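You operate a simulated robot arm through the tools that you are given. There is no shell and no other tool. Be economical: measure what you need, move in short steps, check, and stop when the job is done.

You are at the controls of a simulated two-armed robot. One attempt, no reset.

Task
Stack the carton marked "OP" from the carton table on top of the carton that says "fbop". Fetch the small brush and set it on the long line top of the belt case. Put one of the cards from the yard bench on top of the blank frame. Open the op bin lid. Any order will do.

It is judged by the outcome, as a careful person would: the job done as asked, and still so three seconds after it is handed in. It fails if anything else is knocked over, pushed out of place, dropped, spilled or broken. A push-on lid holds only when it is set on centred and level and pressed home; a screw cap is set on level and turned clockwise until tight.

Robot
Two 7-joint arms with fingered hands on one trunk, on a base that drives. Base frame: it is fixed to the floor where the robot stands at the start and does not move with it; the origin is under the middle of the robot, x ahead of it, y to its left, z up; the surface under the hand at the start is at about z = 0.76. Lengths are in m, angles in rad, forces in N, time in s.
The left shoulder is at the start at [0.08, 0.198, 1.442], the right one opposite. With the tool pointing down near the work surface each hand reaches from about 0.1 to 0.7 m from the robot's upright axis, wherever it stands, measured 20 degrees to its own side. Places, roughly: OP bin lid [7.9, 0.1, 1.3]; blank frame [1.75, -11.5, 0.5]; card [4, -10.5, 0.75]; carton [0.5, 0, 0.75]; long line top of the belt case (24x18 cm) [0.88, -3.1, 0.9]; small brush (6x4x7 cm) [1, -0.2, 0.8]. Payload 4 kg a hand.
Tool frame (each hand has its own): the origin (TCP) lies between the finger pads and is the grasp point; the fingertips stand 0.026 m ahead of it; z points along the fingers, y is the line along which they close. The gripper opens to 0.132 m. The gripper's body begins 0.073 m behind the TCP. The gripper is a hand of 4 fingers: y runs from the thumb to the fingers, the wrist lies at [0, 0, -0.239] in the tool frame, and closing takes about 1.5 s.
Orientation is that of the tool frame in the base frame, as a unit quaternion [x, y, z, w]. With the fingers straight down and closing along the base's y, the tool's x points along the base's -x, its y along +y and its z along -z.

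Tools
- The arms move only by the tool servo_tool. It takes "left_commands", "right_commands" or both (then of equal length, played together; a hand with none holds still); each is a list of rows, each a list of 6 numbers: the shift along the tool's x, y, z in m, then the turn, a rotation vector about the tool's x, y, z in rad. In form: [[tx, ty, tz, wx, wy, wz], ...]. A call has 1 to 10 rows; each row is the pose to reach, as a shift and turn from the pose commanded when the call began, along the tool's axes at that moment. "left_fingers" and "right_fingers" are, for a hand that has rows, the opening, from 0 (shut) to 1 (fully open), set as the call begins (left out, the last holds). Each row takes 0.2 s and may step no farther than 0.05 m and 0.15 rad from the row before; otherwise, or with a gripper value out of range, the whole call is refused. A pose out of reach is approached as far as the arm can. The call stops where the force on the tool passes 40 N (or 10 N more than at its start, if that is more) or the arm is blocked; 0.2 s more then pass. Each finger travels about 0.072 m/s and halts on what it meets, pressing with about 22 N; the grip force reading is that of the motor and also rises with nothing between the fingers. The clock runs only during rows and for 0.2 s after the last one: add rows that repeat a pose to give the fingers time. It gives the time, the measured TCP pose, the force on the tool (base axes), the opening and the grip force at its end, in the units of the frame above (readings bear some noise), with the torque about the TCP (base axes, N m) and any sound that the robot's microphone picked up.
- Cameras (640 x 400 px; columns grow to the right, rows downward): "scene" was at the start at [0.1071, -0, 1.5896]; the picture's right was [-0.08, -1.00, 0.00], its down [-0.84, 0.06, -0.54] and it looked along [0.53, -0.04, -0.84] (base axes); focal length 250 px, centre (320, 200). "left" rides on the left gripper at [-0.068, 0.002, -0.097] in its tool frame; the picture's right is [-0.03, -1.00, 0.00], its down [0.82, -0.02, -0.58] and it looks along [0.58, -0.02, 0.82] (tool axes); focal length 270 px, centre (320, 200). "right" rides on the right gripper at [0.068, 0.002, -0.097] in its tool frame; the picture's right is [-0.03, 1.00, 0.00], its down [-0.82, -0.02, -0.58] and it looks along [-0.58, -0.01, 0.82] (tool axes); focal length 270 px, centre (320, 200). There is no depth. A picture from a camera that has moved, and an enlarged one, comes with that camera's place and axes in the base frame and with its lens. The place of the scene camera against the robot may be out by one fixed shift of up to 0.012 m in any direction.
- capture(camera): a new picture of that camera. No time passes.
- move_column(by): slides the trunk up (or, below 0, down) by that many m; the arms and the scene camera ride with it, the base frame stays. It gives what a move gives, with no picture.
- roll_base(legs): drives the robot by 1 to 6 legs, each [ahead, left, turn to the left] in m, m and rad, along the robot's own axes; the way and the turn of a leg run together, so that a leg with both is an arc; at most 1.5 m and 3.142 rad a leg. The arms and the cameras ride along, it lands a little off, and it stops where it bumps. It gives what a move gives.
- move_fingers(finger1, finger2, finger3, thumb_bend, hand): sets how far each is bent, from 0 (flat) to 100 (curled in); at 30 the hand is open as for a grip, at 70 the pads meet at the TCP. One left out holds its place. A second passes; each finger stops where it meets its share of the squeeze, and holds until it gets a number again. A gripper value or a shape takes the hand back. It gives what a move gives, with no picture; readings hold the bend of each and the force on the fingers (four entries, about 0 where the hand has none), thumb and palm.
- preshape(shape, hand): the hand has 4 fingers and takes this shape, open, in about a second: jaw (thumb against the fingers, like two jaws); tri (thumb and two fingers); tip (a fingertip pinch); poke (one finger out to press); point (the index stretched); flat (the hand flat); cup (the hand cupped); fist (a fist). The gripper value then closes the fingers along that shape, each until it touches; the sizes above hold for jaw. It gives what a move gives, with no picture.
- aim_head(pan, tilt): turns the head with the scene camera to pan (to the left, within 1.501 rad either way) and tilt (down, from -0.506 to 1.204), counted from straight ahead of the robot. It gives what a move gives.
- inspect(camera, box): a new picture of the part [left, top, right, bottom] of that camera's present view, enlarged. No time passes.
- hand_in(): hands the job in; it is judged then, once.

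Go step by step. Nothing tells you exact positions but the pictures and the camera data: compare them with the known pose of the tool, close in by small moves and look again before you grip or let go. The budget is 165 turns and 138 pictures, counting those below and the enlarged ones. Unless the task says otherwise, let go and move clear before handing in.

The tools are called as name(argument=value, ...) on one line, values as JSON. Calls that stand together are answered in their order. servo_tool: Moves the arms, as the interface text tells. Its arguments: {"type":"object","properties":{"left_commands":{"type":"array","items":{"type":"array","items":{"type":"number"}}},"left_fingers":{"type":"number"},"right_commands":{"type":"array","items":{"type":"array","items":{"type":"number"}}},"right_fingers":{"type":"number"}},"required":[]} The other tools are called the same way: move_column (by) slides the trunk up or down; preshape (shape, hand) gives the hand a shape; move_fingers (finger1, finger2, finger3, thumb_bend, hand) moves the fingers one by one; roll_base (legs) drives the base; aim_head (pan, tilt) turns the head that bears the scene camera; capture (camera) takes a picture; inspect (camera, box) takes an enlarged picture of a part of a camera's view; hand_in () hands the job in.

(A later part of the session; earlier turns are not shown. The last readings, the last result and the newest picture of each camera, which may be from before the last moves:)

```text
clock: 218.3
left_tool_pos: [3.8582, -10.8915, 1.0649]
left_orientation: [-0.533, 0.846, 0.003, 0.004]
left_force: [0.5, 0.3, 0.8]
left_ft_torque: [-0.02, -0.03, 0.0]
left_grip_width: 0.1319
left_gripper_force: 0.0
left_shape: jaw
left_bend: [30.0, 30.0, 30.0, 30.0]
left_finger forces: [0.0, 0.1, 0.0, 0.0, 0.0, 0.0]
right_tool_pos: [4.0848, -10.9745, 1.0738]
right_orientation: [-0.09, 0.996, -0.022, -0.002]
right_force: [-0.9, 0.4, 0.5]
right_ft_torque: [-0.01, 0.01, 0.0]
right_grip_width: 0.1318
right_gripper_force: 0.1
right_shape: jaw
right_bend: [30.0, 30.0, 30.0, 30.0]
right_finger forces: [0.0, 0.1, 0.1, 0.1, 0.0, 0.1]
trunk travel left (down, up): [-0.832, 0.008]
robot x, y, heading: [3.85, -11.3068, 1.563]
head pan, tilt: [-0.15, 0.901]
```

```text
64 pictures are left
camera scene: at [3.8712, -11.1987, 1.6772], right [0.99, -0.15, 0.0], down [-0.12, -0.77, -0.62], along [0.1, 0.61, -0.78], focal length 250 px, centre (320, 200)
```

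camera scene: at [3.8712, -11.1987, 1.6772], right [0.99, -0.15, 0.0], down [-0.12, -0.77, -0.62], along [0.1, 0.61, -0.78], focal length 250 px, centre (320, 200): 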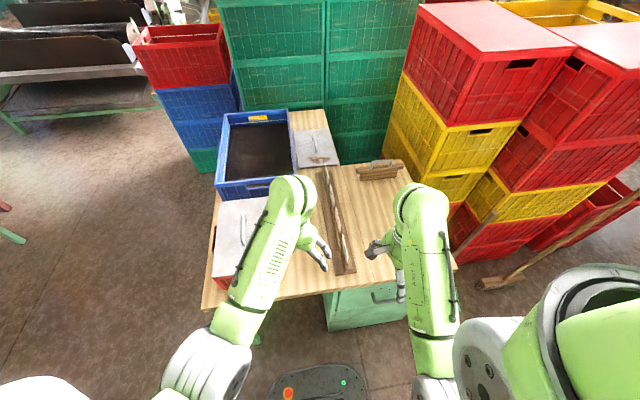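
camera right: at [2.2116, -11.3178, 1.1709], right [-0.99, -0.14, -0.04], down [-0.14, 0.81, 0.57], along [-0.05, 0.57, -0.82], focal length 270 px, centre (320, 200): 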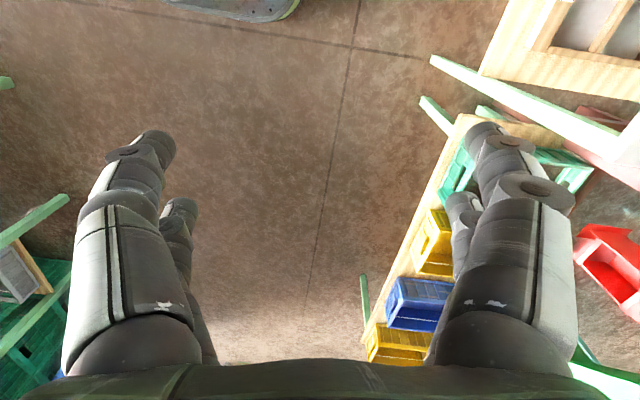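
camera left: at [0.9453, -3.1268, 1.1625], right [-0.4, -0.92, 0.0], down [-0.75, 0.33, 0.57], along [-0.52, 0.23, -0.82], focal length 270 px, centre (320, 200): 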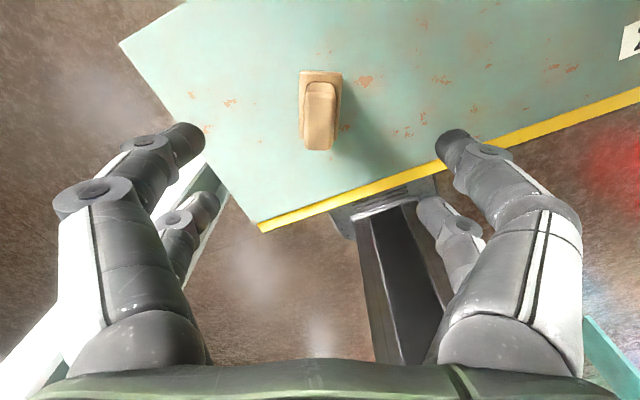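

inspect(camera="scene", box=[290, 160, 402, 290])

capture(camera="left")

```text
3.08 times, centred on (346, 225) of scene
camera zoom: at [3.8712, -11.1987, 1.6772], right [0.99, -0.15, 0.0], down [-0.12, -0.77, -0.62], along [0.1, 0.61, -0.78], focal length 769 px, centre (240, 123)
```

zoom: 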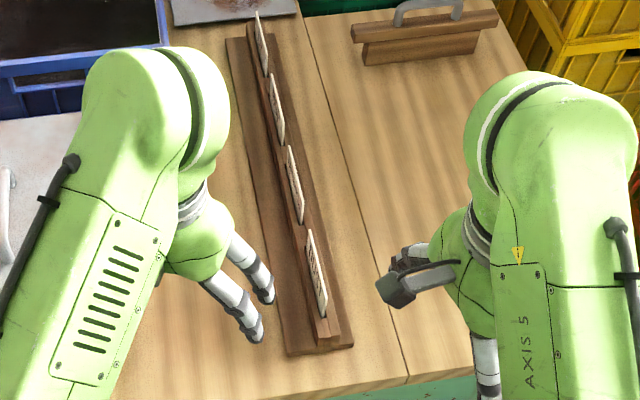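

```text
62 pictures are left
camera left: at [3.8871, -10.8306, 1.1616], right [0.91, -0.41, 0.0], down [-0.34, -0.75, 0.57], along [-0.23, -0.52, -0.82], focal length 270 px, centre (320, 200)
```

left: 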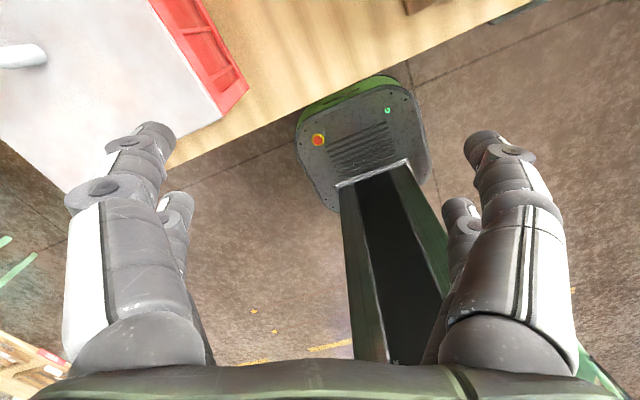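

I'll turn the right hand so it closes along x and move it nearer above DUST, to locate the card with the hand camera.

servo_tool(right_commands=[[0.004, 0.006, 0, 0, 0, -0.139], [0.008, 0.012, 0, 0, 0, -0.278], [0.012, 0.018, 0, 0, 0, -0.417], [0.016, 0.024, 0, 0, 0, -0.556], [0.02, 0.03, 0, 0, 0, -0.695], [0.024, 0.036, 0, 0, 0, -0.834], [0.028, 0.042, 0, 0, 0, -0.973], [0.03, 0.048, 0, 0, 0, -1.112], [0.033, 0.054, 0, 0, 0, -1.251], [0.035, 0.057, 0, 0, 0, -1.39]])

capture(camera="right")

```text
clock: 220.5
left_tool_pos: [3.8582, -10.8927, 1.065]
left_orientation: [-0.532, 0.847, 0.004, 0.004]
left_force: [-0.3, -0.7, -1.3]
left_ft_torque: [0.02, -0.01, 0.01]
left_grip_width: 0.1321
left_gripper_force: 0.2
left_shape: jaw
left_bend: [30.0, 30.0, 30.0, 30.0]
left_finger forces: [0.0, 0.0, 0.0, 0.0, 0.0, 0.0]
right_tool_pos: [4.0403, -10.9251, 1.0707]
right_orientation: [0.709, -0.705, 0.015, 0.015]
right_force: [0.7, -0.9, -0.6]
right_ft_torque: [-0.01, 0.01, 0.02]
right_grip_width: 0.1318
right_gripper_force: 0.1
right_shape: jaw
right_bend: [30.0, 30.0, 30.0, 30.0]
right_finger forces: [0.0, 0.0, 0.1, 0.1, 0.0, 0.1]
trunk travel left (down, up): [-0.832, 0.008]
robot x, y, heading: [3.8479, -11.3087, 1.565]
head pan, tilt: [-0.15, 0.901]
```

```text
61 pictures are left
camera right: at [4.0377, -10.9892, 1.1701], right [-1.0, 0.02, 0.0], down [0.02, 0.84, 0.54], along [0.01, 0.54, -0.84], focal length 270 px, centre (320, 200)
```

right: 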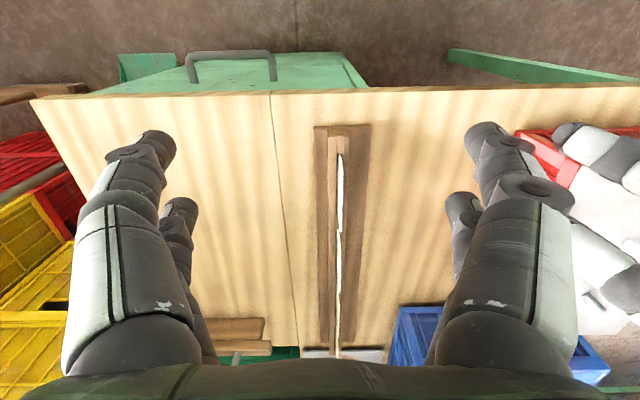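

inspect(camera="right", box=[270, 110, 430, 280])

```text
2.35 times, centred on (350, 195) of right
camera zoom: at [4.0377, -10.9892, 1.1701], right [-1.0, 0.02, 0.0], down [0.02, 0.84, 0.54], along [0.01, 0.54, -0.84], focal length 636 px, centre (249, 212)
```

zoom: 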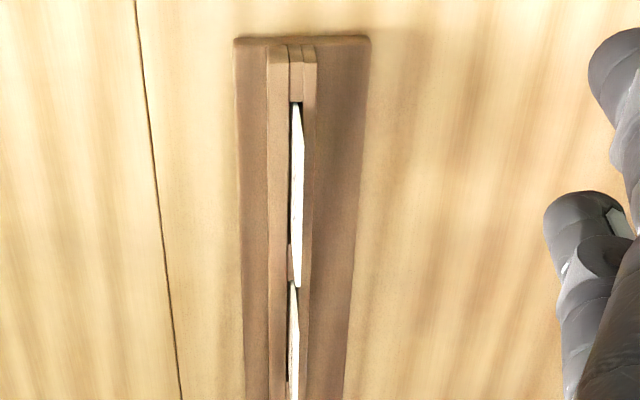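

DUST is at x = 4.009, y -10.823 to -10.713, top z ≈ 0.835. I'll move the left hand aside, level the right tool and come over the card.

servo_tool(left_commands=[[0.025, 0.022, 0, 0, 0, 0], [0.05, 0.044, 0, 0, 0, 0], [0.075, 0.066, 0, 0, 0, 0], [0.097, 0.0865, 0, 0, 0, 0], [0.097, 0.0865, 0, 0, 0, 0]])

servo_tool(right_commands=[[-0.035, 0.007, 0.01, 0, -0.01, 0], [-0.07, 0.014, 0.02, 0, -0.02, 0], [-0.105, 0.021, 0.03, 0, -0.03, 0], [-0.14, 0.028, 0.04, 0, -0.04, 0], [-0.16, 0.031, 0.07, 0, -0.04, 0], [-0.16, 0.031, 0.1, 0, -0.04, 0]])

capture(camera="right")

```text
clock: 221.7
left_tool_pos: [3.7365, -10.9436, 1.0655]
left_orientation: [-0.533, 0.846, 0.004, 0.004]
left_force: [-0.1, -0.9, -0.2]
left_ft_torque: [0.0, -0.01, 0.01]
left_grip_width: 0.132
left_gripper_force: 0.0
left_shape: jaw
left_bend: [30.0, 30.0, 30.0, 30.0]
left_finger forces: [0.0, 0.1, 0.1, 0.1, 0.1, 0.1]
right_tool_pos: [4.0388, -10.9251, 1.0712]
right_orientation: [-0.707, 0.707, -0.015, -0.014]
right_force: [0.4, 0.4, -0.1]
right_ft_torque: [0.01, -0.01, -0.03]
right_grip_width: 0.1319
right_gripper_force: 0.0
right_shape: jaw
right_bend: [30.0, 30.0, 30.0, 30.0]
right_finger forces: [0.1, 0.0, 0.0, 0.0, 0.1, 0.1]
trunk travel left (down, up): [-0.832, 0.008]
robot x, y, heading: [3.8497, -11.3129, 1.567]
head pan, tilt: [-0.15, 0.901]
```

```text
clock: 223.1
left_tool_pos: [3.7378, -10.9439, 1.0661]
left_orientation: [-0.532, 0.847, 0.003, 0.004]
left_force: [-1.2, 0.2, 0.2]
left_ft_torque: [-0.01, -0.05, 0.01]
left_grip_width: 0.132
left_gripper_force: 0.2
left_shape: jaw
left_bend: [30.0, 30.0, 30.0, 30.0]
left_finger forces: [0.0, 0.0, 0.0, 0.0, 0.0, 0.0]
right_tool_pos: [4.009, -10.7686, 0.9652]
right_orientation: [0.708, -0.707, 0.002, 0.0]
right_force: [-0.3, -0.3, -0.2]
right_ft_torque: [-0.03, 0.02, -0.01]
right_grip_width: 0.1318
right_gripper_force: 0.0
right_shape: jaw
right_bend: [30.0, 30.0, 30.0, 30.0]
right_finger forces: [0.0, 0.0, 0.0, 0.0, 0.1, 0.1]
trunk travel left (down, up): [-0.832, 0.008]
robot x, y, heading: [3.8513, -11.3096, 1.567]
head pan, tilt: [-0.15, 0.901]
```

```text
59 pictures are left
camera right: at [4.0077, -10.8369, 1.0618], right [-1.0, 0.02, 0.0], down [0.02, 0.82, 0.58], along [0.01, 0.58, -0.82], focal length 270 px, centre (320, 200)
```

right: 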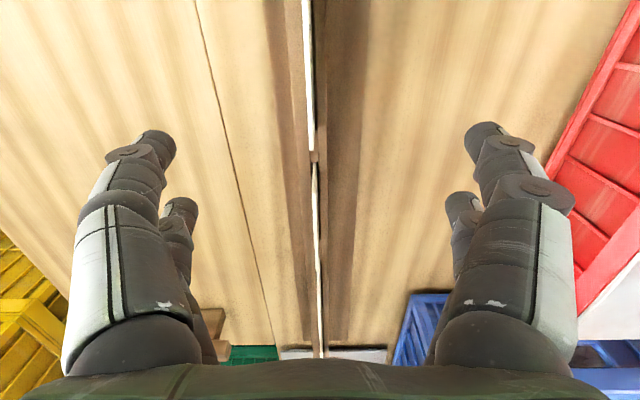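

It's nicely aligned. I'll descend to pinch the top of the card.

servo_tool(right_commands=[[0, -0.004, 0.035, 0, 0, 0], [0, -0.004, 0.07, 0, 0, 0], [0, -0.004, 0.105, 0, 0, 0], [0, -0.004, 0.135, 0, 0, 0]], right_fingers=0.6)

capture(camera="right")

inspect(camera="scene", box=[290, 190, 402, 270])

```text
clock: 224.1
left_tool_pos: [3.7367, -10.943, 1.0649]
left_orientation: [-0.532, 0.847, 0.003, 0.004]
left_force: [0.2, -0.7, -0.9]
left_ft_torque: [-0.01, 0.0, -0.01]
left_grip_width: 0.132
left_gripper_force: 0.1
left_shape: jaw
left_bend: [30.0, 30.0, 30.0, 30.0]
left_finger forces: [0.0, 0.0, 0.0, 0.0, 0.1, 0.0]
right_tool_pos: [4.0119, -10.7695, 0.8299]
right_orientation: [0.707, -0.707, 0.001, 0.0]
right_force: [-0.1, -0.6, 0.3]
right_ft_torque: [0.0, 0.07, 0.03]
right_grip_width: 0.0801
right_gripper_force: 0.0
right_shape: jaw
right_bend: [71.0, 71.0, 71.0, 70.0]
right_finger forces: [0.5, 0.6, 0.0, 0.1, 0.0, 0.0]
trunk travel left (down, up): [-0.832, 0.008]
robot x, y, heading: [3.8489, -11.3116, 1.566]
head pan, tilt: [-0.15, 0.901]
```

```text
58 pictures are left
camera right: at [4.0102, -10.8365, 0.9269], right [-1.0, 0.02, 0.0], down [0.02, 0.82, 0.58], along [0.01, 0.58, -0.82], focal length 270 px, centre (320, 200)
```

right: 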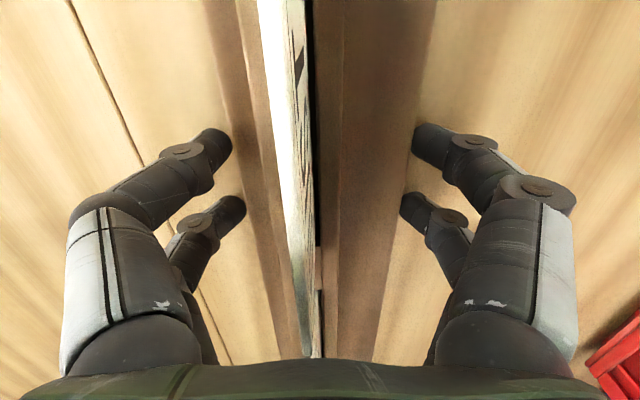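

```text
5.00 times, centred on (346, 230) of scene
camera zoom: at [3.8707, -11.199, 1.6772], right [0.99, -0.15, 0.0], down [-0.12, -0.77, -0.62], along [0.1, 0.61, -0.78], focal length 1249 px, centre (190, 50)
```

zoom: 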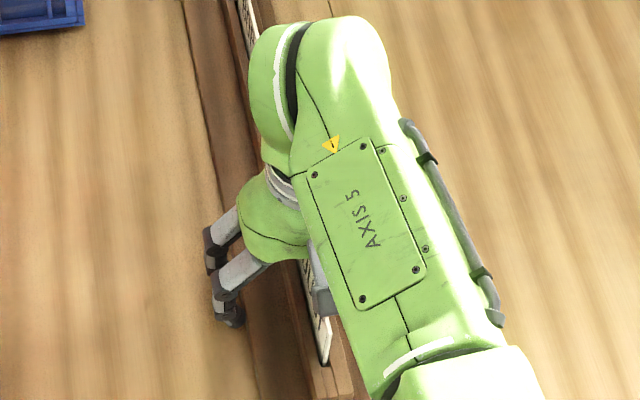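

Triangulating again, the card top is higher (z ≈ 0.88) and the ridge top is at about 0.825. I'll raise to z = 0.87, shift to x ≈ 4.0165 and recheck before closing.

servo_tool(right_commands=[[0, 0, -0.02, 0, 0, 0], [0.008, -0.002, -0.04, 0, 0, 0], [0.015, -0.0045, -0.04, 0, 0, 0]])

capture(camera="right")

```text
clock: 224.9
left_tool_pos: [3.7375, -10.9441, 1.0655]
left_orientation: [-0.532, 0.847, 0.004, 0.004]
left_force: [0.2, -0.1, 0.5]
left_ft_torque: [-0.01, -0.02, 0.0]
left_grip_width: 0.1316
left_gripper_force: 0.1
left_shape: jaw
left_bend: [30.0, 30.0, 30.0, 30.0]
left_finger forces: [0.1, 0.0, 0.1, 0.0, 0.0, 0.0]
right_tool_pos: [4.0187, -10.7845, 0.8713]
right_orientation: [0.707, -0.707, 0.002, 0.0]
right_force: [-0.1, -0.5, 0.4]
right_ft_torque: [0.0, 0.02, 0.0]
right_grip_width: 0.0798
right_gripper_force: 0.1
right_shape: jaw
right_bend: [71.0, 71.0, 71.0, 70.0]
right_finger forces: [0.0, 0.0, 0.0, 0.0, 0.0, 0.1]
trunk travel left (down, up): [-0.832, 0.008]
robot x, y, heading: [3.8514, -11.3087, 1.566]
head pan, tilt: [-0.15, 0.901]
```

```text
56 pictures are left
camera right: at [4.0162, -10.8521, 0.9678], right [-1.0, 0.02, 0.0], down [0.02, 0.82, 0.58], along [0.01, 0.58, -0.82], focal length 270 px, centre (320, 200)
```

right: 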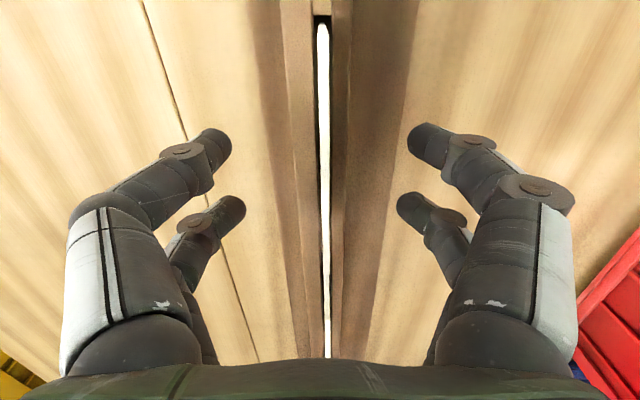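

The card is edge-on and centred. I'll close on it and lift straight out.

servo_tool(right_commands=[[0.01, 0.002, 0, 0, 0, 0], [0.01, 0.002, 0, 0, 0, 0], [0.01, 0.002, 0, 0, 0, 0], [0.01, 0.002, 0, 0, 0, 0], [0.01, 0.002, 0, 0, 0, 0], [0.01, 0.002, 0, 0, 0, 0], [0.01, 0.002, 0, 0, 0, 0]], right_fingers=0)

servo_tool(right_commands=[[0, 0, -0.02, 0, 0, 0], [0, 0, -0.04, 0, 0, 0], [0, 0, -0.07, 0, 0, 0], [0, 0, -0.1, 0, 0, 0], [0, 0, -0.14, 0, 0, 0]])

capture(camera="right")

inspect(camera="scene", box=[290, 160, 434, 250])

```text
clock: 226.5
left_tool_pos: [3.7373, -10.9442, 1.0661]
left_orientation: [-0.532, 0.847, 0.004, 0.004]
left_force: [-0.4, 0.3, -0.5]
left_ft_torque: [-0.02, 0.01, -0.04]
left_grip_width: 0.132
left_gripper_force: 0.1
left_shape: jaw
left_bend: [30.0, 30.0, 30.0, 30.0]
left_finger forces: [0.0, 0.0, 0.1, 0.0, 0.1, 0.0]
right_tool_pos: [4.0153, -10.7948, 0.8706]
right_orientation: [0.708, -0.706, 0.0, -0.001]
right_force: [-0.2, -1.2, 6.7]
right_ft_torque: [-0.08, -0.06, -0.02]
right_grip_width: 0.0138
right_gripper_force: 21.6
right_shape: jaw
right_bend: [72.0, 72.0, 73.0, 70.0]
right_finger forces: [18.7, 18.6, 19.2, 0.1, 18.1, 0.0]
trunk travel left (down, up): [-0.832, 0.008]
robot x, y, heading: [3.8514, -11.3105, 1.567]
head pan, tilt: [-0.15, 0.901]
```

```text
clock: 227.7
left_tool_pos: [3.7367, -10.9441, 1.0661]
left_orientation: [-0.532, 0.847, 0.004, 0.003]
left_force: [0.0, 0.0, 0.5]
left_ft_torque: [0.03, 0.03, 0.03]
left_grip_width: 0.1321
left_gripper_force: 0.1
left_shape: jaw
left_bend: [30.0, 30.0, 30.0, 30.0]
left_finger forces: [0.0, 0.1, 0.0, 0.0, 0.1, 0.0]
right_tool_pos: [4.0144, -10.7947, 1.0105]
right_orientation: [0.708, -0.706, 0.001, 0.0]
right_force: [-0.4, 0.7, 0.2]
right_ft_torque: [0.02, 0.02, 0.0]
right_grip_width: 0.0102
right_gripper_force: 22.0
right_shape: jaw
right_bend: [72.0, 73.0, 74.0, 73.0]
right_finger forces: [15.5, 16.9, 16.6, 0.0, 15.7, 0.1]
trunk travel left (down, up): [-0.832, 0.008]
robot x, y, heading: [3.8484, -11.3071, 1.567]
head pan, tilt: [-0.15, 0.901]
```

```text
55 pictures are left
camera right: at [4.0128, -10.8633, 1.1075], right [-1.0, 0.02, 0.0], down [0.02, 0.82, 0.58], along [0.02, 0.58, -0.82], focal length 270 px, centre (320, 200)
```

right: 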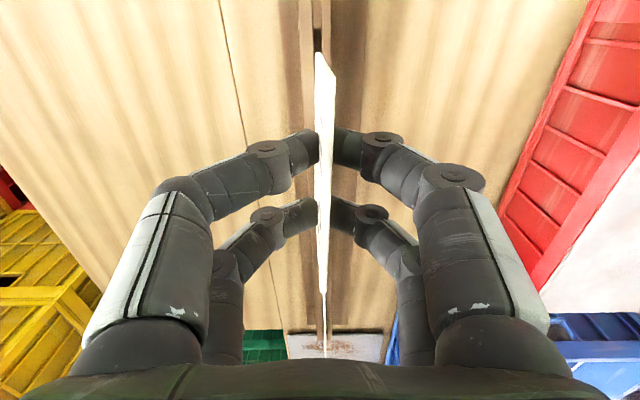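

```text
4.44 times, centred on (362, 205) of scene
camera zoom: at [3.8709, -11.2007, 1.6772], right [0.99, -0.15, 0.0], down [-0.12, -0.77, -0.62], along [0.1, 0.61, -0.78], focal length 1110 px, centre (133, 178)
```

zoom: 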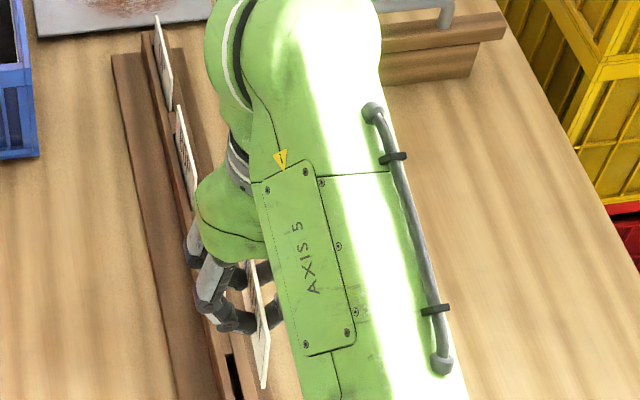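

DUST is out of the slot and held by both digit pairs. I'll back away, face west and drive to the frame table.

roll_base(legs=[[-0.33, 0, 0], [0, 0, 1.575], [1.1, 0, 0]])

aim_head(pan=-0.1, tilt=0.9)

capture(camera="scene")

```text
clock: 238.9
left_tool_pos: [2.3846, -11.7696, 1.066]
left_orientation: [0.977, -0.212, -0.005, 0.0]
left_force: [-0.1, 0.6, 0.3]
left_ft_torque: [-0.01, 0.01, 0.02]
left_grip_width: 0.1316
left_gripper_force: 0.1
left_shape: jaw
left_bend: [30.0, 30.0, 30.0, 30.0]
left_finger forces: [0.1, 0.0, 0.1, 0.1, 0.0, 0.0]
right_tool_pos: [2.2313, -11.4964, 1.0119]
right_orientation: [1.0, 0.01, 0.001, -0.001]
right_force: [0.0, 0.1, 0.9]
right_ft_torque: [0.02, 0.0, -0.03]
right_grip_width: 0.01
right_gripper_force: 22.1
right_shape: jaw
right_bend: [72.0, 73.0, 74.0, 73.0]
right_finger forces: [15.3, 16.8, 16.5, 0.1, 15.5, 0.0]
trunk travel left (down, up): [-0.832, 0.008]
robot x, y, heading: [2.7528, -11.6474, -3.127]
head pan, tilt: [-0.15, 0.901]
```

```text
clock: 239.6
left_tool_pos: [2.385, -11.7704, 1.0661]
left_orientation: [0.977, -0.212, -0.005, -0.001]
left_force: [1.4, 0.3, 0.5]
left_ft_torque: [0.05, -0.01, 0.0]
left_grip_width: 0.1322
left_gripper_force: 0.0
left_shape: jaw
left_bend: [30.0, 30.0, 30.0, 30.0]
left_finger forces: [0.0, 0.0, 0.0, 0.1, 0.0, 0.1]
right_tool_pos: [2.2332, -11.4961, 1.0103]
right_orientation: [1.0, 0.01, 0.001, 0.0]
right_force: [0.6, -0.1, -0.4]
right_ft_torque: [0.0, 0.04, 0.02]
right_grip_width: 0.0103
right_gripper_force: 22.0
right_shape: jaw
right_bend: [72.0, 73.0, 74.0, 73.0]
right_finger forces: [15.3, 16.8, 16.4, 0.0, 15.6, 0.0]
trunk travel left (down, up): [-0.832, 0.008]
robot x, y, heading: [2.749, -11.6499, -3.13]
head pan, tilt: [-0.099, 0.901]
```

```text
53 pictures are left
camera scene: at [2.6516, -11.638, 1.6773], right [0.08, 1.0, 0.0], down [0.78, -0.07, -0.62], along [-0.62, 0.05, -0.78], focal length 250 px, centre (320, 200)
```

scene: 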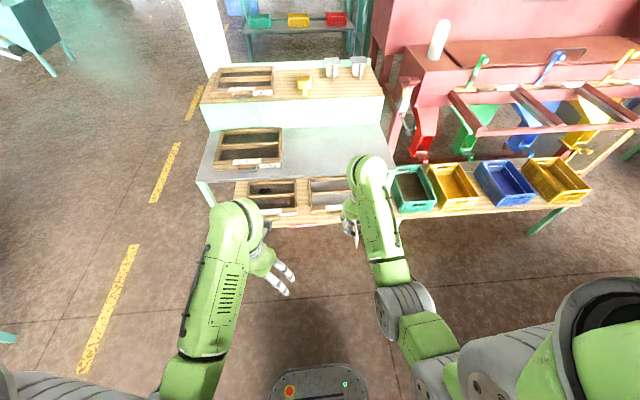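

inspect(camera="scene", box=[220, 150, 380, 250])

```text
4.00 times, centred on (300, 200) of scene
camera zoom: at [2.6516, -11.638, 1.6773], right [0.08, 1.0, 0.0], down [0.78, -0.07, -0.62], along [-0.62, 0.05, -0.78], focal length 999 px, centre (400, 200)
```

zoom: 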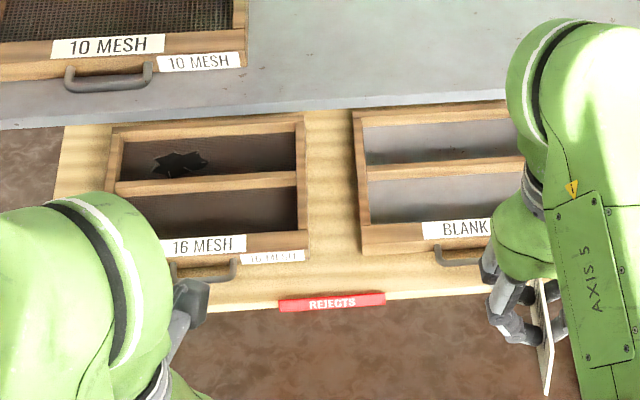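

The frame is labelled BLANK, with its front rail at about x ≈ 1.75, z ≈ 0.47 under the table top (edge x ≈ 1.84). I'll turn the right hand so the card can lie flat: yaw 90°, then pitch the fingers forward.

servo_tool(right_commands=[[0, 0, 0, 0, 0, 0.15], [0, 0, 0, 0, 0, 0.3], [0, 0, 0, 0, 0, 0.45], [0, 0, 0, 0, 0, 0.6], [0, 0, 0, 0, 0, 0.75], [0, 0, 0, 0, 0, 0.9], [0, 0, 0, 0, 0, 1.05], [0, 0, 0, 0, 0, 1.2], [0, 0, 0, 0, 0, 1.35], [0, 0, 0, 0, 0, 1.5]])

servo_tool(right_commands=[[0, 0, 0, -0.12, 0, 0.07], [0, 0, 0, -0.24, 0, 0.07], [0, 0, 0, -0.36, 0, 0.07], [0, 0, 0, -0.48, 0, 0.07], [0, 0, 0, -0.6, 0, 0.07], [0, 0, 0, -0.72, 0, 0.07], [0, 0, 0, -0.84, 0, 0.07], [0, 0, 0, -0.96, 0, 0.07]])

capture(camera="scene")

```text
clock: 241.8
left_tool_pos: [2.3846, -11.7711, 1.0655]
left_orientation: [0.977, -0.212, -0.005, 0.0]
left_force: [0.4, 0.5, -0.7]
left_ft_torque: [0.03, 0.01, 0.01]
left_grip_width: 0.1319
left_gripper_force: 0.0
left_shape: jaw
left_bend: [30.0, 30.0, 30.0, 30.0]
left_finger forces: [0.1, 0.0, 0.1, 0.0, 0.0, 0.0]
right_tool_pos: [2.2292, -11.4971, 1.0089]
right_orientation: [0.737, -0.676, 0.0, -0.001]
right_force: [0.7, 0.3, 1.1]
right_ft_torque: [-0.01, 0.03, -0.02]
right_grip_width: 0.0099
right_gripper_force: 21.9
right_shape: jaw
right_bend: [72.0, 73.0, 74.0, 73.0]
right_finger forces: [15.3, 17.0, 16.5, 0.1, 15.7, 0.0]
trunk travel left (down, up): [-0.832, 0.008]
robot x, y, heading: [2.7462, -11.6472, -3.129]
head pan, tilt: [-0.099, 0.901]
```

```text
clock: 243.6
left_tool_pos: [2.3856, -11.7704, 1.065]
left_orientation: [0.977, -0.211, -0.006, 0.0]
left_force: [-0.3, -0.6, 0.4]
left_ft_torque: [-0.03, 0.0, 0.0]
left_grip_width: 0.1318
left_gripper_force: 0.0
left_shape: jaw
left_bend: [30.0, 30.0, 30.0, 30.0]
left_finger forces: [0.1, 0.1, 0.1, 0.1, 0.0, 0.0]
right_tool_pos: [2.2322, -11.4945, 1.011]
right_orientation: [0.632, -0.622, -0.311, 0.341]
right_force: [-0.2, -0.2, -0.1]
right_ft_torque: [0.0, -0.01, -0.01]
right_grip_width: 0.01
right_gripper_force: 21.9
right_shape: jaw
right_bend: [72.0, 73.0, 74.0, 73.0]
right_finger forces: [15.4, 16.5, 16.3, 0.0, 15.7, 0.1]
trunk travel left (down, up): [-0.832, 0.008]
robot x, y, heading: [2.748, -11.6515, -3.127]
head pan, tilt: [-0.099, 0.901]
```

```text
51 pictures are left
camera scene: at [2.6518, -11.6378, 1.6773], right [0.08, 1.0, 0.0], down [0.78, -0.07, -0.62], along [-0.62, 0.05, -0.78], focal length 250 px, centre (320, 200)
```

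scene: 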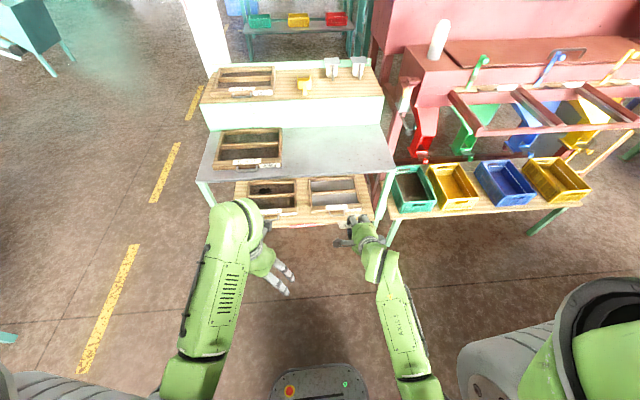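

The hand is pitched to 35° below horizontal with the card plane facing up. I'll lower the trunk and approach for a view under the table top.

move_column(by=-0.45)

roll_base(legs=[[0.22, 0, 0]])

aim_head(pan=-0.15, tilt=0.75)

capture(camera="scene")

capture(camera="right")

```text
refused: -0.45 is not a number from -0.4 to 0.4
```

```text
clock: 245.2
left_tool_pos: [2.1693, -11.7748, 1.0658]
left_orientation: [0.977, -0.211, -0.007, 0.0]
left_force: [0.4, 1.2, -0.2]
left_ft_torque: [-0.04, 0.05, -0.01]
left_grip_width: 0.1317
left_gripper_force: 0.0
left_shape: jaw
left_bend: [30.0, 30.0, 30.0, 30.0]
left_finger forces: [0.1, 0.0, 0.1, 0.0, 0.1, 0.1]
right_tool_pos: [2.0148, -11.4993, 1.0122]
right_orientation: [0.632, -0.621, -0.313, 0.342]
right_force: [0.8, 0.6, -0.1]
right_ft_torque: [0.02, 0.03, -0.03]
right_grip_width: 0.0099
right_gripper_force: 21.6
right_shape: jaw
right_bend: [72.0, 73.0, 74.0, 73.0]
right_finger forces: [15.4, 16.4, 16.3, 0.0, 15.8, 0.1]
trunk travel left (down, up): [-0.832, 0.008]
robot x, y, heading: [2.53, -11.6515, -3.124]
head pan, tilt: [-0.099, 0.901]
```

```text
clock: 245.9
left_tool_pos: [2.167, -11.7751, 1.0665]
left_orientation: [0.977, -0.211, -0.005, 0.0]
left_force: [-0.4, 0.4, -0.4]
left_ft_torque: [0.01, 0.05, -0.02]
left_grip_width: 0.1321
left_gripper_force: 0.1
left_shape: jaw
left_bend: [30.0, 30.0, 30.0, 30.0]
left_finger forces: [0.0, 0.0, 0.1, 0.0, 0.1, 0.1]
right_tool_pos: [2.0126, -11.4995, 1.0119]
right_orientation: [0.633, -0.622, -0.311, 0.341]
right_force: [-0.6, 0.1, -0.2]
right_ft_torque: [-0.01, 0.01, 0.0]
right_grip_width: 0.0099
right_gripper_force: 22.0
right_shape: jaw
right_bend: [72.0, 73.0, 74.0, 73.0]
right_finger forces: [15.3, 16.4, 16.3, 0.0, 15.7, 0.0]
trunk travel left (down, up): [-0.832, 0.008]
robot x, y, heading: [2.5344, -11.6523, -3.127]
head pan, tilt: [-0.15, 0.75]
```

```text
50 pictures are left
camera scene: at [2.4273, -11.6368, 1.6892], right [0.13, 0.99, 0.0], down [0.68, -0.09, -0.73], along [-0.73, 0.1, -0.68], focal length 250 px, centre (320, 200)
```

scene: 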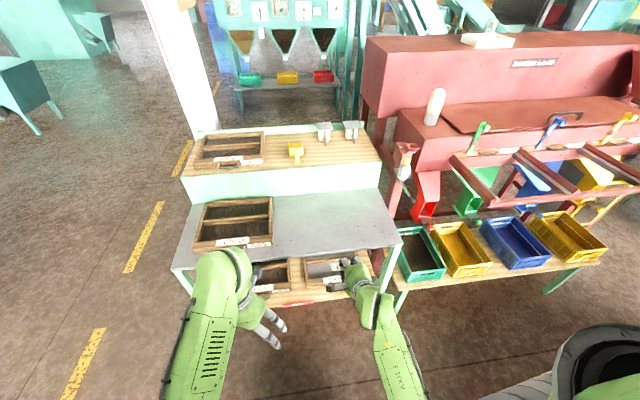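

```text
49 pictures are left
camera right: at [2.0931, -11.5635, 1.0698], right [-0.58, 0.03, 0.82], down [0.46, 0.84, 0.29], along [-0.68, 0.54, -0.5], focal length 270 px, centre (320, 200)
```

right: 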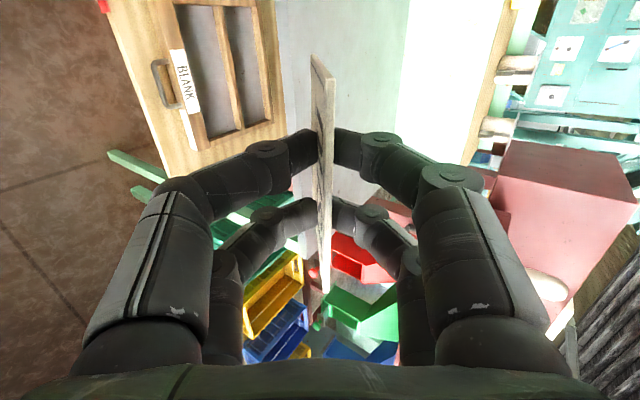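

move_column(by=-0.4)

capture(camera="scene")

capture(camera="right")

```text
clock: 249.8
left_tool_pos: [2.1663, -11.7744, 0.6654]
left_orientation: [0.977, -0.211, -0.005, 0.0]
left_force: [0.9, -0.6, 0.1]
left_ft_torque: [0.03, 0.04, -0.02]
left_grip_width: 0.1321
left_gripper_force: 0.1
left_shape: jaw
left_bend: [30.0, 30.0, 30.0, 30.0]
left_finger forces: [0.0, 0.1, 0.1, 0.0, 0.1, 0.1]
right_tool_pos: [2.0115, -11.5004, 0.6105]
right_orientation: [0.633, -0.623, -0.31, 0.34]
right_force: [-1.0, 0.4, -0.8]
right_ft_torque: [-0.01, -0.01, 0.01]
right_grip_width: 0.01
right_gripper_force: 22.0
right_shape: jaw
right_bend: [72.0, 73.0, 74.0, 73.0]
right_finger forces: [15.4, 16.6, 16.3, 0.0, 15.6, 0.0]
trunk travel left (down, up): [-0.432, 0.408]
robot x, y, heading: [2.5298, -11.6523, -3.127]
head pan, tilt: [-0.15, 0.75]
```

```text
48 pictures are left
camera scene: at [2.4249, -11.6369, 1.2892], right [0.13, 0.99, 0.0], down [0.68, -0.09, -0.73], along [-0.72, 0.1, -0.68], focal length 250 px, centre (320, 200)
```

scene: 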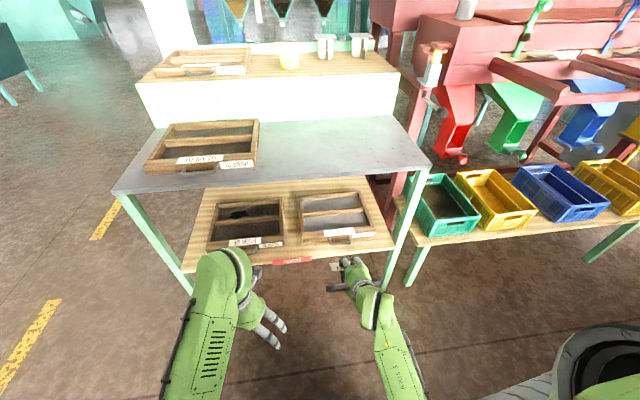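

```text
47 pictures are left
camera right: at [2.0916, -11.5635, 0.6692], right [-0.58, 0.03, 0.82], down [0.46, 0.84, 0.29], along [-0.68, 0.54, -0.5], focal length 270 px, centre (320, 200)
```

right: 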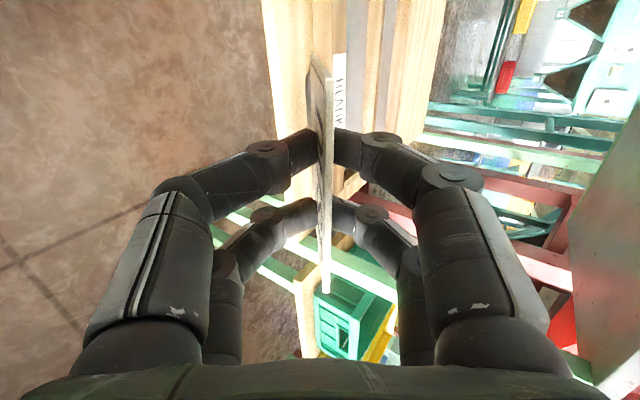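

inspect(camera="scene", box=[290, 180, 402, 250])

inspect(camera="scene", box=[310, 230, 406, 320])

```text
5.71 times, centred on (346, 215) of scene
camera zoom: at [2.4249, -11.6369, 1.2892], right [0.13, 0.99, 0.0], down [0.68, -0.09, -0.73], along [-0.72, 0.1, -0.68], focal length 1427 px, centre (171, 114)
```

zoom: 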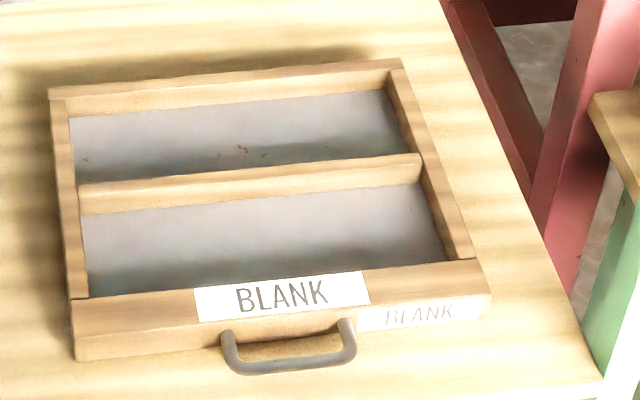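

```text
4.44 times, centred on (358, 275) of scene
camera zoom: at [2.4249, -11.6369, 1.2892], right [0.13, 0.99, 0.0], down [0.68, -0.09, -0.73], along [-0.72, 0.1, -0.68], focal length 1110 px, centre (151, -133)
```

zoom: 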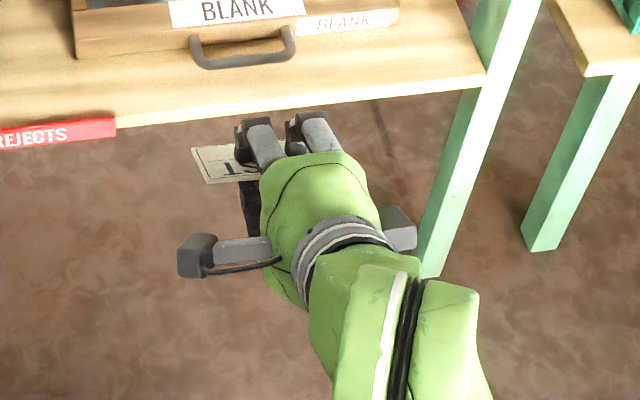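

Triangulated with the hand camera: the rail is at x ≈ 1.72–1.76, top z ≈ 0.45, y from -11.616 to -11.30, and the table top edge is at x ≈ 1.83, z 0.82. I'll roll slightly closer, then bring the card toward the left part of the rail, pitched to 40°.

roll_base(legs=[[0.1, 0, 0]])

servo_tool(right_commands=[[0.015, 0, 0, 0.045, 0.02, 0], [0.035, 0, 0, 0.087, 0.04, 0]])

capture(camera="scene")

```text
clock: 250.9
left_tool_pos: [2.0635, -11.7774, 0.6654]
left_orientation: [0.977, -0.211, -0.005, 0.0]
left_force: [-0.7, -0.2, -0.7]
left_ft_torque: [-0.02, -0.02, 0.01]
left_grip_width: 0.1319
left_gripper_force: 0.0
left_shape: jaw
left_bend: [30.0, 30.0, 30.0, 30.0]
left_finger forces: [0.1, 0.0, 0.0, 0.0, 0.0, 0.0]
right_tool_pos: [1.91, -11.5028, 0.6088]
right_orientation: [0.634, -0.621, -0.311, 0.34]
right_force: [0.2, 0.5, 0.3]
right_ft_torque: [0.01, 0.0, 0.0]
right_grip_width: 0.0098
right_gripper_force: 22.4
right_shape: jaw
right_bend: [72.0, 73.0, 74.0, 73.0]
right_finger forces: [15.4, 16.6, 16.3, 0.0, 15.7, 0.0]
trunk travel left (down, up): [-0.432, 0.408]
robot x, y, heading: [2.4253, -11.655, -3.129]
head pan, tilt: [-0.15, 0.75]
```

```text
clock: 251.5
left_tool_pos: [2.0654, -11.7772, 0.6648]
left_orientation: [0.977, -0.211, -0.005, 0.0]
left_force: [0.2, -0.4, 0.6]
left_ft_torque: [0.05, 0.03, -0.02]
left_grip_width: 0.1317
left_gripper_force: 0.0
left_shape: jaw
left_bend: [30.0, 30.0, 30.0, 30.0]
left_finger forces: [0.0, 0.0, 0.0, 0.0, 0.0, 0.0]
right_tool_pos: [1.9106, -11.5371, 0.6134]
right_orientation: [0.654, -0.628, -0.269, 0.324]
right_force: [-0.1, -0.1, -1.1]
right_ft_torque: [0.0, -0.03, -0.04]
right_grip_width: 0.0099
right_gripper_force: 22.0
right_shape: jaw
right_bend: [72.0, 73.0, 74.0, 73.0]
right_finger forces: [15.4, 16.5, 16.3, 0.1, 15.7, 0.0]
trunk travel left (down, up): [-0.432, 0.408]
robot x, y, heading: [2.4299, -11.6538, -3.12]
head pan, tilt: [-0.15, 0.75]
```

```text
44 pictures are left
camera scene: at [2.323, -11.6389, 1.289], right [0.13, 0.99, 0.0], down [0.68, -0.09, -0.73], along [-0.72, 0.1, -0.68], focal length 250 px, centre (320, 200)
```

scene: 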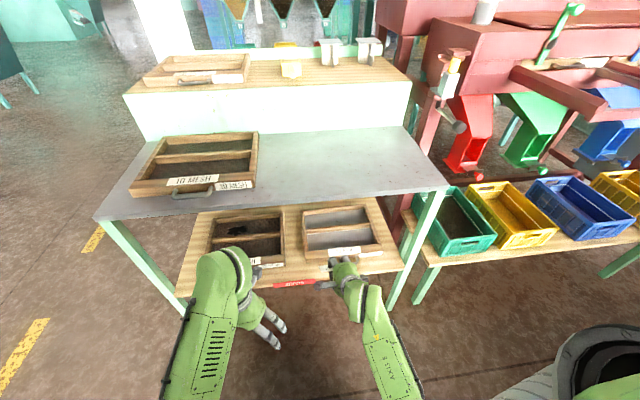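

I'll correct the small yaw and approach to an intermediate pose in front of the rail.

servo_tool(right_commands=[[-0.003, 0.004, 0.036, 0, -0.03, 0], [-0.006, 0.007, 0.072, 0, -0.06, 0], [-0.009, 0.011, 0.108, 0, -0.09, 0], [-0.0125, 0.0144, 0.1446, 0, -0.09, 0]])

inspect(camera="scene", box=[270, 190, 414, 310])

capture(camera="right")

```text
clock: 252.5
left_tool_pos: [2.0635, -11.7764, 0.6648]
left_orientation: [0.977, -0.212, -0.003, -0.001]
left_force: [-0.7, 0.3, 0.0]
left_ft_torque: [-0.01, -0.05, 0.01]
left_grip_width: 0.1318
left_gripper_force: 0.1
left_shape: jaw
left_bend: [30.0, 30.0, 30.0, 30.0]
left_finger forces: [0.0, 0.0, 0.1, 0.1, 0.0, 0.0]
right_tool_pos: [1.7886, -11.5067, 0.5416]
right_orientation: [0.649, -0.637, -0.292, 0.296]
right_force: [-1.5, -0.5, 1.1]
right_ft_torque: [0.02, -0.06, 0.0]
right_grip_width: 0.0096
right_gripper_force: 22.0
right_shape: jaw
right_bend: [72.0, 73.0, 74.0, 73.0]
right_finger forces: [15.5, 16.1, 16.0, 0.1, 15.6, 0.0]
right hand out of reach, approached as far as the arm can: row 1, 2, 3, 4
trunk travel left (down, up): [-0.432, 0.408]
robot x, y, heading: [2.4307, -11.6538, -3.121]
head pan, tilt: [-0.15, 0.75]
```

```text
3.33 times, centred on (342, 250) of scene
camera zoom: at [2.3212, -11.6389, 1.2888], right [0.13, 0.99, 0.0], down [0.68, -0.09, -0.73], along [-0.72, 0.1, -0.68], focal length 833 px, centre (247, 33)
```

zoom: 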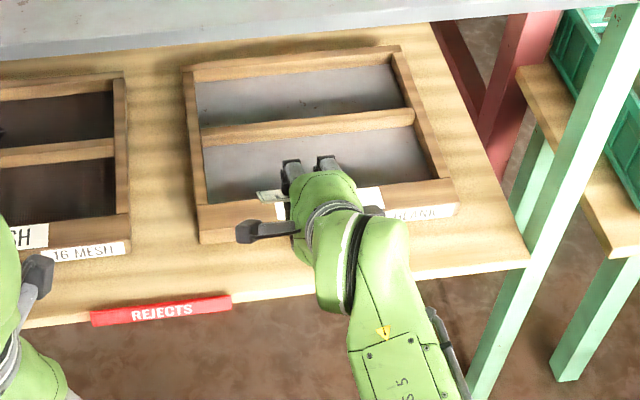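

```text
42 pictures are left
camera right: at [1.8614, -11.5735, 0.6056], right [-0.65, 0.01, 0.76], down [0.44, 0.82, 0.36], along [-0.62, 0.57, -0.54], focal length 270 px, centre (320, 200)
```

right: 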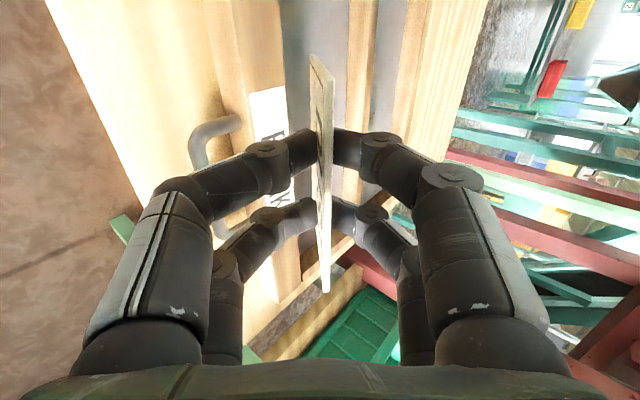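

The arm is near its limit there, so I'll use the base for the last few cm ahead and left, then check.

roll_base(legs=[[0.045, 0.035, 0]])

inspect(camera="scene", box=[270, 200, 398, 310])

capture(camera="right")

```text
clock: 253.5
left_tool_pos: [2.0208, -11.8116, 0.6663]
left_orientation: [0.978, -0.211, -0.005, 0.0]
left_force: [-0.2, 0.9, -0.7]
left_ft_torque: [-0.01, 0.01, 0.0]
left_grip_width: 0.1317
left_gripper_force: 0.0
left_shape: jaw
left_bend: [30.0, 30.0, 30.0, 30.0]
left_finger forces: [0.0, 0.1, 0.1, 0.0, 0.0, 0.1]
right_tool_pos: [1.7458, -11.5415, 0.5419]
right_orientation: [0.648, -0.637, -0.293, 0.297]
right_force: [0.1, 0.8, -0.1]
right_ft_torque: [0.02, -0.01, 0.0]
right_grip_width: 0.0096
right_gripper_force: 22.7
right_shape: jaw
right_bend: [72.0, 73.0, 74.0, 73.0]
right_finger forces: [15.5, 16.1, 16.0, 0.0, 15.8, 0.1]
trunk travel left (down, up): [-0.432, 0.408]
robot x, y, heading: [2.3812, -11.6905, -3.126]
head pan, tilt: [-0.15, 0.75]
```

```text
3.64 times, centred on (334, 255) of scene
camera zoom: at [2.2791, -11.6745, 1.289], right [0.13, 0.99, 0.0], down [0.68, -0.09, -0.73], along [-0.72, 0.1, -0.68], focal length 908 px, centre (269, 0)
```

zoom: 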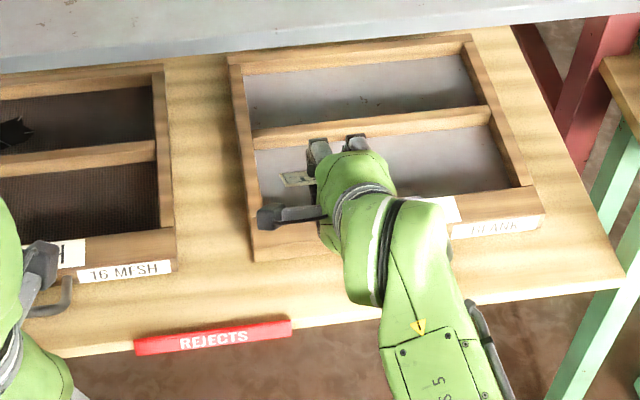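

```text
40 pictures are left
camera right: at [1.819, -11.6086, 0.6062], right [-0.65, 0.01, 0.76], down [0.44, 0.82, 0.36], along [-0.62, 0.57, -0.54], focal length 270 px, centre (320, 200)
```

right: 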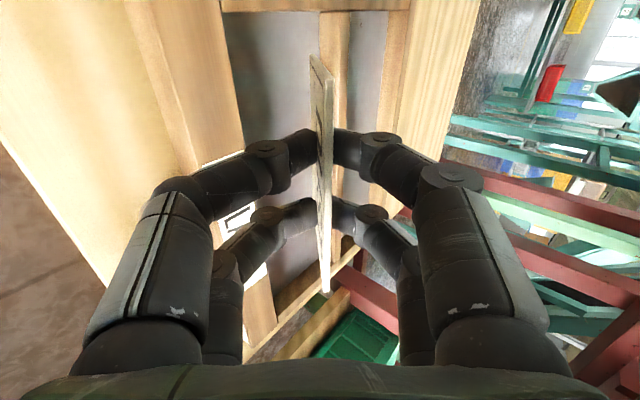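

The TCP is over the rail (1.723–1.768). I'll lower with the trunk to about 2 cm above contact.

move_column(by=-0.055)

capture(camera="right")

inspect(camera="scene", box=[300, 180, 396, 260])

```text
clock: 254.4
left_tool_pos: [2.0208, -11.8115, 0.6112]
left_orientation: [0.977, -0.212, -0.006, 0.0]
left_force: [-0.7, 0.4, -0.1]
left_ft_torque: [-0.03, 0.01, 0.0]
left_grip_width: 0.132
left_gripper_force: 0.0
left_shape: jaw
left_bend: [30.0, 30.0, 30.0, 30.0]
left_finger forces: [0.0, 0.1, 0.0, 0.0, 0.0, 0.0]
right_tool_pos: [1.7465, -11.5422, 0.4879]
right_orientation: [0.648, -0.636, -0.293, 0.298]
right_force: [0.3, 0.3, 0.1]
right_ft_torque: [0.04, 0.0, 0.0]
right_grip_width: 0.0097
right_gripper_force: 22.6
right_shape: jaw
right_bend: [72.0, 73.0, 74.0, 73.0]
right_finger forces: [15.5, 16.1, 16.0, 0.0, 15.7, 0.0]
trunk travel left (down, up): [-0.377, 0.463]
robot x, y, heading: [2.3857, -11.6905, -3.124]
head pan, tilt: [-0.15, 0.75]
```

```text
39 pictures are left
camera right: at [1.8194, -11.6084, 0.5517], right [-0.65, 0.01, 0.76], down [0.44, 0.82, 0.36], along [-0.62, 0.57, -0.54], focal length 270 px, centre (320, 200)
```

right: 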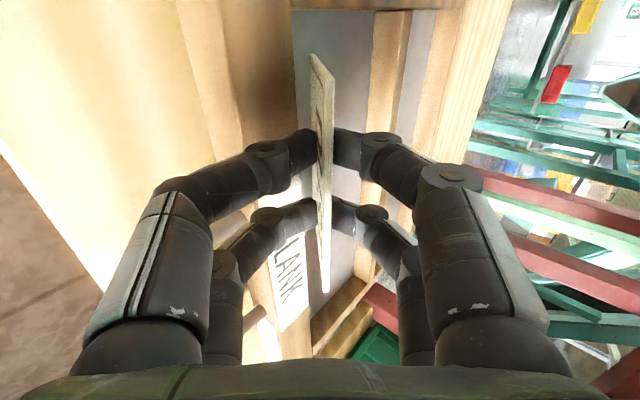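

```text
5.00 times, centred on (348, 220) of scene
camera zoom: at [2.28, -11.6739, 1.2341], right [0.13, 0.99, 0.0], down [0.68, -0.09, -0.73], along [-0.72, 0.1, -0.68], focal length 1249 px, centre (180, 100)
```

zoom: 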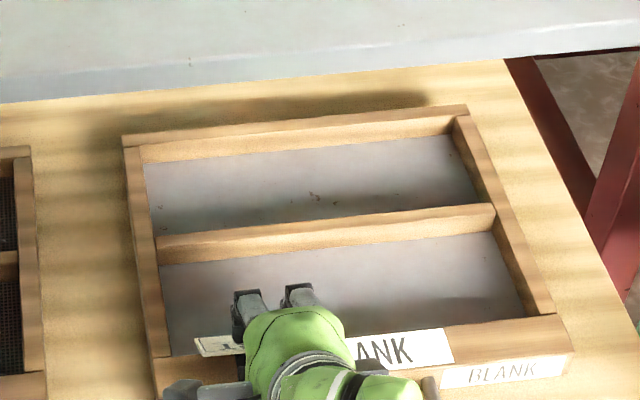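

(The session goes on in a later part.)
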